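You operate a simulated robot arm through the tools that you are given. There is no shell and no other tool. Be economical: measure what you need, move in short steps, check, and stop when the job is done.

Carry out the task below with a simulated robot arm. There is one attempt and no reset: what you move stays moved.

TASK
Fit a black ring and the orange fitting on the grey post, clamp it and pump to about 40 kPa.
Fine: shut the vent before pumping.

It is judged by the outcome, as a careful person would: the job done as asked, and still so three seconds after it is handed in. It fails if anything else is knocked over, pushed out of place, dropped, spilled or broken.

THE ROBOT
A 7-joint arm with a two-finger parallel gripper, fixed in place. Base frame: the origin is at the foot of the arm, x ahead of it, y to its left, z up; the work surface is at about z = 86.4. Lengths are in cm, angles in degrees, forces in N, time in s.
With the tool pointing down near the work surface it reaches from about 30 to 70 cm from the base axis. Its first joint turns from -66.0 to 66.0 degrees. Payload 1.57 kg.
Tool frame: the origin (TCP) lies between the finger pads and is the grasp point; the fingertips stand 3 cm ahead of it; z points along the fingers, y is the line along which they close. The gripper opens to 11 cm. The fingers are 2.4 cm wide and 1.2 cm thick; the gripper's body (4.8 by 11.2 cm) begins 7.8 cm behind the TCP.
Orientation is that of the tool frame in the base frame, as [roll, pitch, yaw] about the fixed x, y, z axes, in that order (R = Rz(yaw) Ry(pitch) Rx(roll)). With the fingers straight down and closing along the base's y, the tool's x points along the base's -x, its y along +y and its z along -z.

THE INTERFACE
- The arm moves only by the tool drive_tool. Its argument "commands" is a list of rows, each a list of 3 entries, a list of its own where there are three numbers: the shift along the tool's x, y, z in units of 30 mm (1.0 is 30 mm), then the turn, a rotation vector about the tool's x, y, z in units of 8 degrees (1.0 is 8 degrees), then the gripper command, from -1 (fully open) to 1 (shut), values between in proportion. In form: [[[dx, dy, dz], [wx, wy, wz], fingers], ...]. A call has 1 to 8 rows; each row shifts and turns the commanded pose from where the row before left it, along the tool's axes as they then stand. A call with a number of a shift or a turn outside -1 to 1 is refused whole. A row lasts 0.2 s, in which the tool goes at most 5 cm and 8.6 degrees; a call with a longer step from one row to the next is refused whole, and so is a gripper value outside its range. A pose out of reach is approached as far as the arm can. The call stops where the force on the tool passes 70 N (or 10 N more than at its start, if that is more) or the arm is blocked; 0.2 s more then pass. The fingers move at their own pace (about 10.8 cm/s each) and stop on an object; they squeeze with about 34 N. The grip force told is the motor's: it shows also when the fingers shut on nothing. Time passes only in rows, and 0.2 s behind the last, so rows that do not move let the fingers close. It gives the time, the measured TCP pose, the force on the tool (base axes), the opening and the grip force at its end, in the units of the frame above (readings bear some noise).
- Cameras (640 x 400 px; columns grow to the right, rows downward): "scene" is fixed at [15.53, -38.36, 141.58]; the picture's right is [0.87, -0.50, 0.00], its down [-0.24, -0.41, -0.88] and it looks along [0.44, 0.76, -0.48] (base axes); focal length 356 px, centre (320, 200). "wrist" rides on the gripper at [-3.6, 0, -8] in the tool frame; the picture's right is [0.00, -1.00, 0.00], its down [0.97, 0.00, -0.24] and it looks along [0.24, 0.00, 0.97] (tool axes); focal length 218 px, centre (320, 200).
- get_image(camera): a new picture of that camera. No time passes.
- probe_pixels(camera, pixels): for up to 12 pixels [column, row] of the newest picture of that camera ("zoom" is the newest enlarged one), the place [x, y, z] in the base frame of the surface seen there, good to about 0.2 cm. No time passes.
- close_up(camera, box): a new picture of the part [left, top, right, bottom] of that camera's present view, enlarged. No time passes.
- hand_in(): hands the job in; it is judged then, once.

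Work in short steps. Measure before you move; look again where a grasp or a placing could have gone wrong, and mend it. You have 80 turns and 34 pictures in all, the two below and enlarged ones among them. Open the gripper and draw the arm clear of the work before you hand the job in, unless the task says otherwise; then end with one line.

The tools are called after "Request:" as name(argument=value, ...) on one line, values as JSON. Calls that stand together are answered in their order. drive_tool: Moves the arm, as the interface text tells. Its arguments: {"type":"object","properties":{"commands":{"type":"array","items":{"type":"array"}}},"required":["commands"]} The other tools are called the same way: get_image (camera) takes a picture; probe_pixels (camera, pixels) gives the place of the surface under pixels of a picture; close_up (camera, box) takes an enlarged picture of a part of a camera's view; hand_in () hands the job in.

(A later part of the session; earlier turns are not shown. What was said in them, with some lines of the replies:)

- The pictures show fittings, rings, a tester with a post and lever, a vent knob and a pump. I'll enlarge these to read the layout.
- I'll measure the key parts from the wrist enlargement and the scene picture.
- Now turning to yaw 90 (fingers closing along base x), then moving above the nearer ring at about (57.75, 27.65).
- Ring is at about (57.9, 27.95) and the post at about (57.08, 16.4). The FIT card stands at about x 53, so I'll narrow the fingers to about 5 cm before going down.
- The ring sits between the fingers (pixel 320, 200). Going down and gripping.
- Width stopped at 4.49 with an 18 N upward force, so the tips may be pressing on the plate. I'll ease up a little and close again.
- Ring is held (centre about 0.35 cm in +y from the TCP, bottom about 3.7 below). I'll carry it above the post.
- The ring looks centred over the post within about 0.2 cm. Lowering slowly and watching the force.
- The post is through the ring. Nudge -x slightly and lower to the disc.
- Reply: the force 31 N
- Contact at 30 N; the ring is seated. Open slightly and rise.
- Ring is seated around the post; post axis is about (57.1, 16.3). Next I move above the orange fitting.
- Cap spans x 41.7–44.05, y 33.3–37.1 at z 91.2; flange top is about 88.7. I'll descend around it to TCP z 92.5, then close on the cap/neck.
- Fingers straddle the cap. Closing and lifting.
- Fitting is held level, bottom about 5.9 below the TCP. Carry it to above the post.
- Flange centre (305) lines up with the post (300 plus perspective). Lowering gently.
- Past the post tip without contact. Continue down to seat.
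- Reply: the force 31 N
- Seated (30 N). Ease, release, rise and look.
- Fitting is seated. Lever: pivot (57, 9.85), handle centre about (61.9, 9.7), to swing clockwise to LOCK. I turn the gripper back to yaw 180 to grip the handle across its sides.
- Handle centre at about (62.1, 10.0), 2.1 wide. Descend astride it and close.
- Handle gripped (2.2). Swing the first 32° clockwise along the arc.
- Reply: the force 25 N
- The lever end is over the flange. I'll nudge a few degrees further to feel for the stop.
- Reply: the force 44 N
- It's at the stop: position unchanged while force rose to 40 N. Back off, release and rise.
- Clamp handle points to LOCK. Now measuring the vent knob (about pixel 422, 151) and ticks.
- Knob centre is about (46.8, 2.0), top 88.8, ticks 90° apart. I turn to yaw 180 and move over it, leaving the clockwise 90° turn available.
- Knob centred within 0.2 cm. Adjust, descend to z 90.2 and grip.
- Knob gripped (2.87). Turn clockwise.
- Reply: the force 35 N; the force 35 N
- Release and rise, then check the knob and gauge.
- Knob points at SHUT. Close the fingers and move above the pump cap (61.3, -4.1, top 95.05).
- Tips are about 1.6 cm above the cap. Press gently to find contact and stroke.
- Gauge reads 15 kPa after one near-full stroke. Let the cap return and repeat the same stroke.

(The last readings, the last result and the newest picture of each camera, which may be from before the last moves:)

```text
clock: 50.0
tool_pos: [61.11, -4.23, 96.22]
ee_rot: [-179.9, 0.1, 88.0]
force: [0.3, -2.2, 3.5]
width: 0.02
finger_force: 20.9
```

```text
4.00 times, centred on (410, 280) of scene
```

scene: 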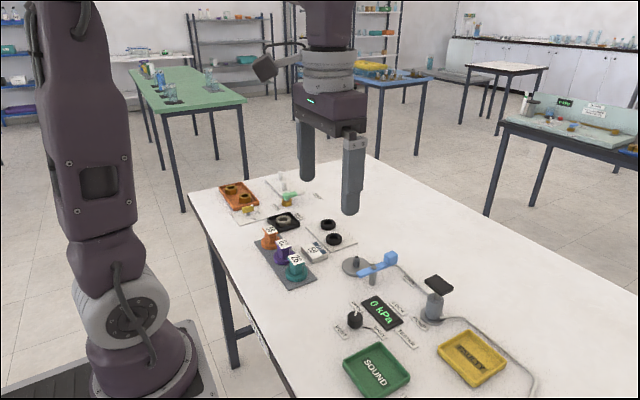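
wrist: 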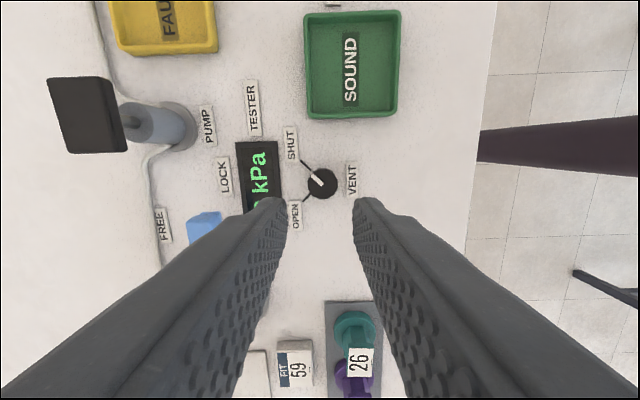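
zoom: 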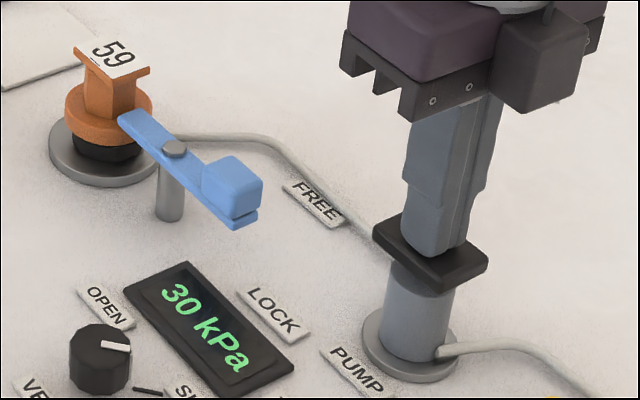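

30 kPa and holding. A third stroke of about two thirds depth should add about 10.

Request:
drive_tool(commands=[[[0, 0, -0.6], [0, 0, 0], 1], [[0, 0, -0.6], [0, 0, 0], 1], [[0, 0, 0], [0, 0, 0], 1], [[0, 0, 0], [0, 0, 0], 1], [[0, 0, 0.4], [0, 0, 0], 1], [[0, 0, 0.4], [0, 0, 0], 1], [[0, 0, 0.17], [0, 0, 0], 1]])

Request:
close_up(camera="scene", box=[340, 230, 480, 330])

```text
clock: 51.6
tool_pos: [61.21, -4.2, 96.9]
ee_rot: [180.0, 0.1, 87.9]
force: [-0.3, -1.2, 2.9]
width: 0.01
finger_force: 21.1
```

```text
4.00 times, centred on (410, 280) of scene
```

zoom: 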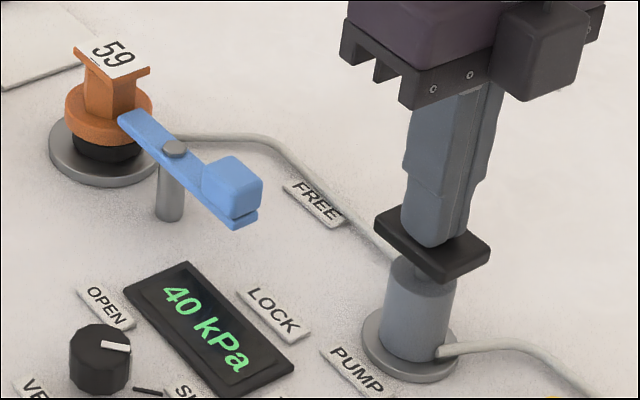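

Gauge reads 40 kPa. Withdraw straight up, open the gripper, wait and check.

Request:
drive_tool(commands=[[[0, 0, -0.7], [0, 0, 0], 1], [[0, 0, -1], [0, 0, 0], 1], [[0, 0, -1], [0, 0, 0], 1], [[0, 0, -1], [0, 0, 0], 1], [[0, 0, -1], [0, 0, 0], -1], [[0, -1, 0], [0, 0, 0], -1], [[0, -1, 0], [0, 0, 0], -1], [[0, 0, 0], [0, 0, 0], -1]])

Request:
get_image(camera="scene")

```text
clock: 53.4
tool_pos: [55.27, -3.98, 110.99]
ee_rot: [180.0, 0.0, 88.1]
force: [-0.8, 0.0, 0.4]
width: 11.02
finger_force: 0.1
```

```text
0 pictures are left
```

scene: 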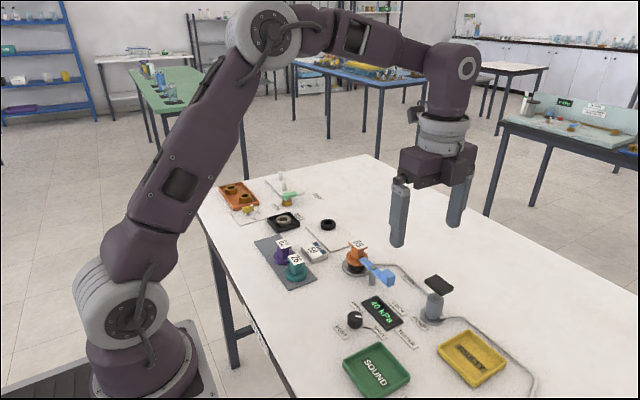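

The gauge holds at 40 kPa, the clamp is locked, the vent is shut and the arm is clear. Handing in.

Request:
hand_in()

```text
The job is handed in.
```

The black ring and orange fitting (59) are on the grey post and clamped; I shut the vent, then pumped, and the gauge read 40 kPa when I handed the job in.
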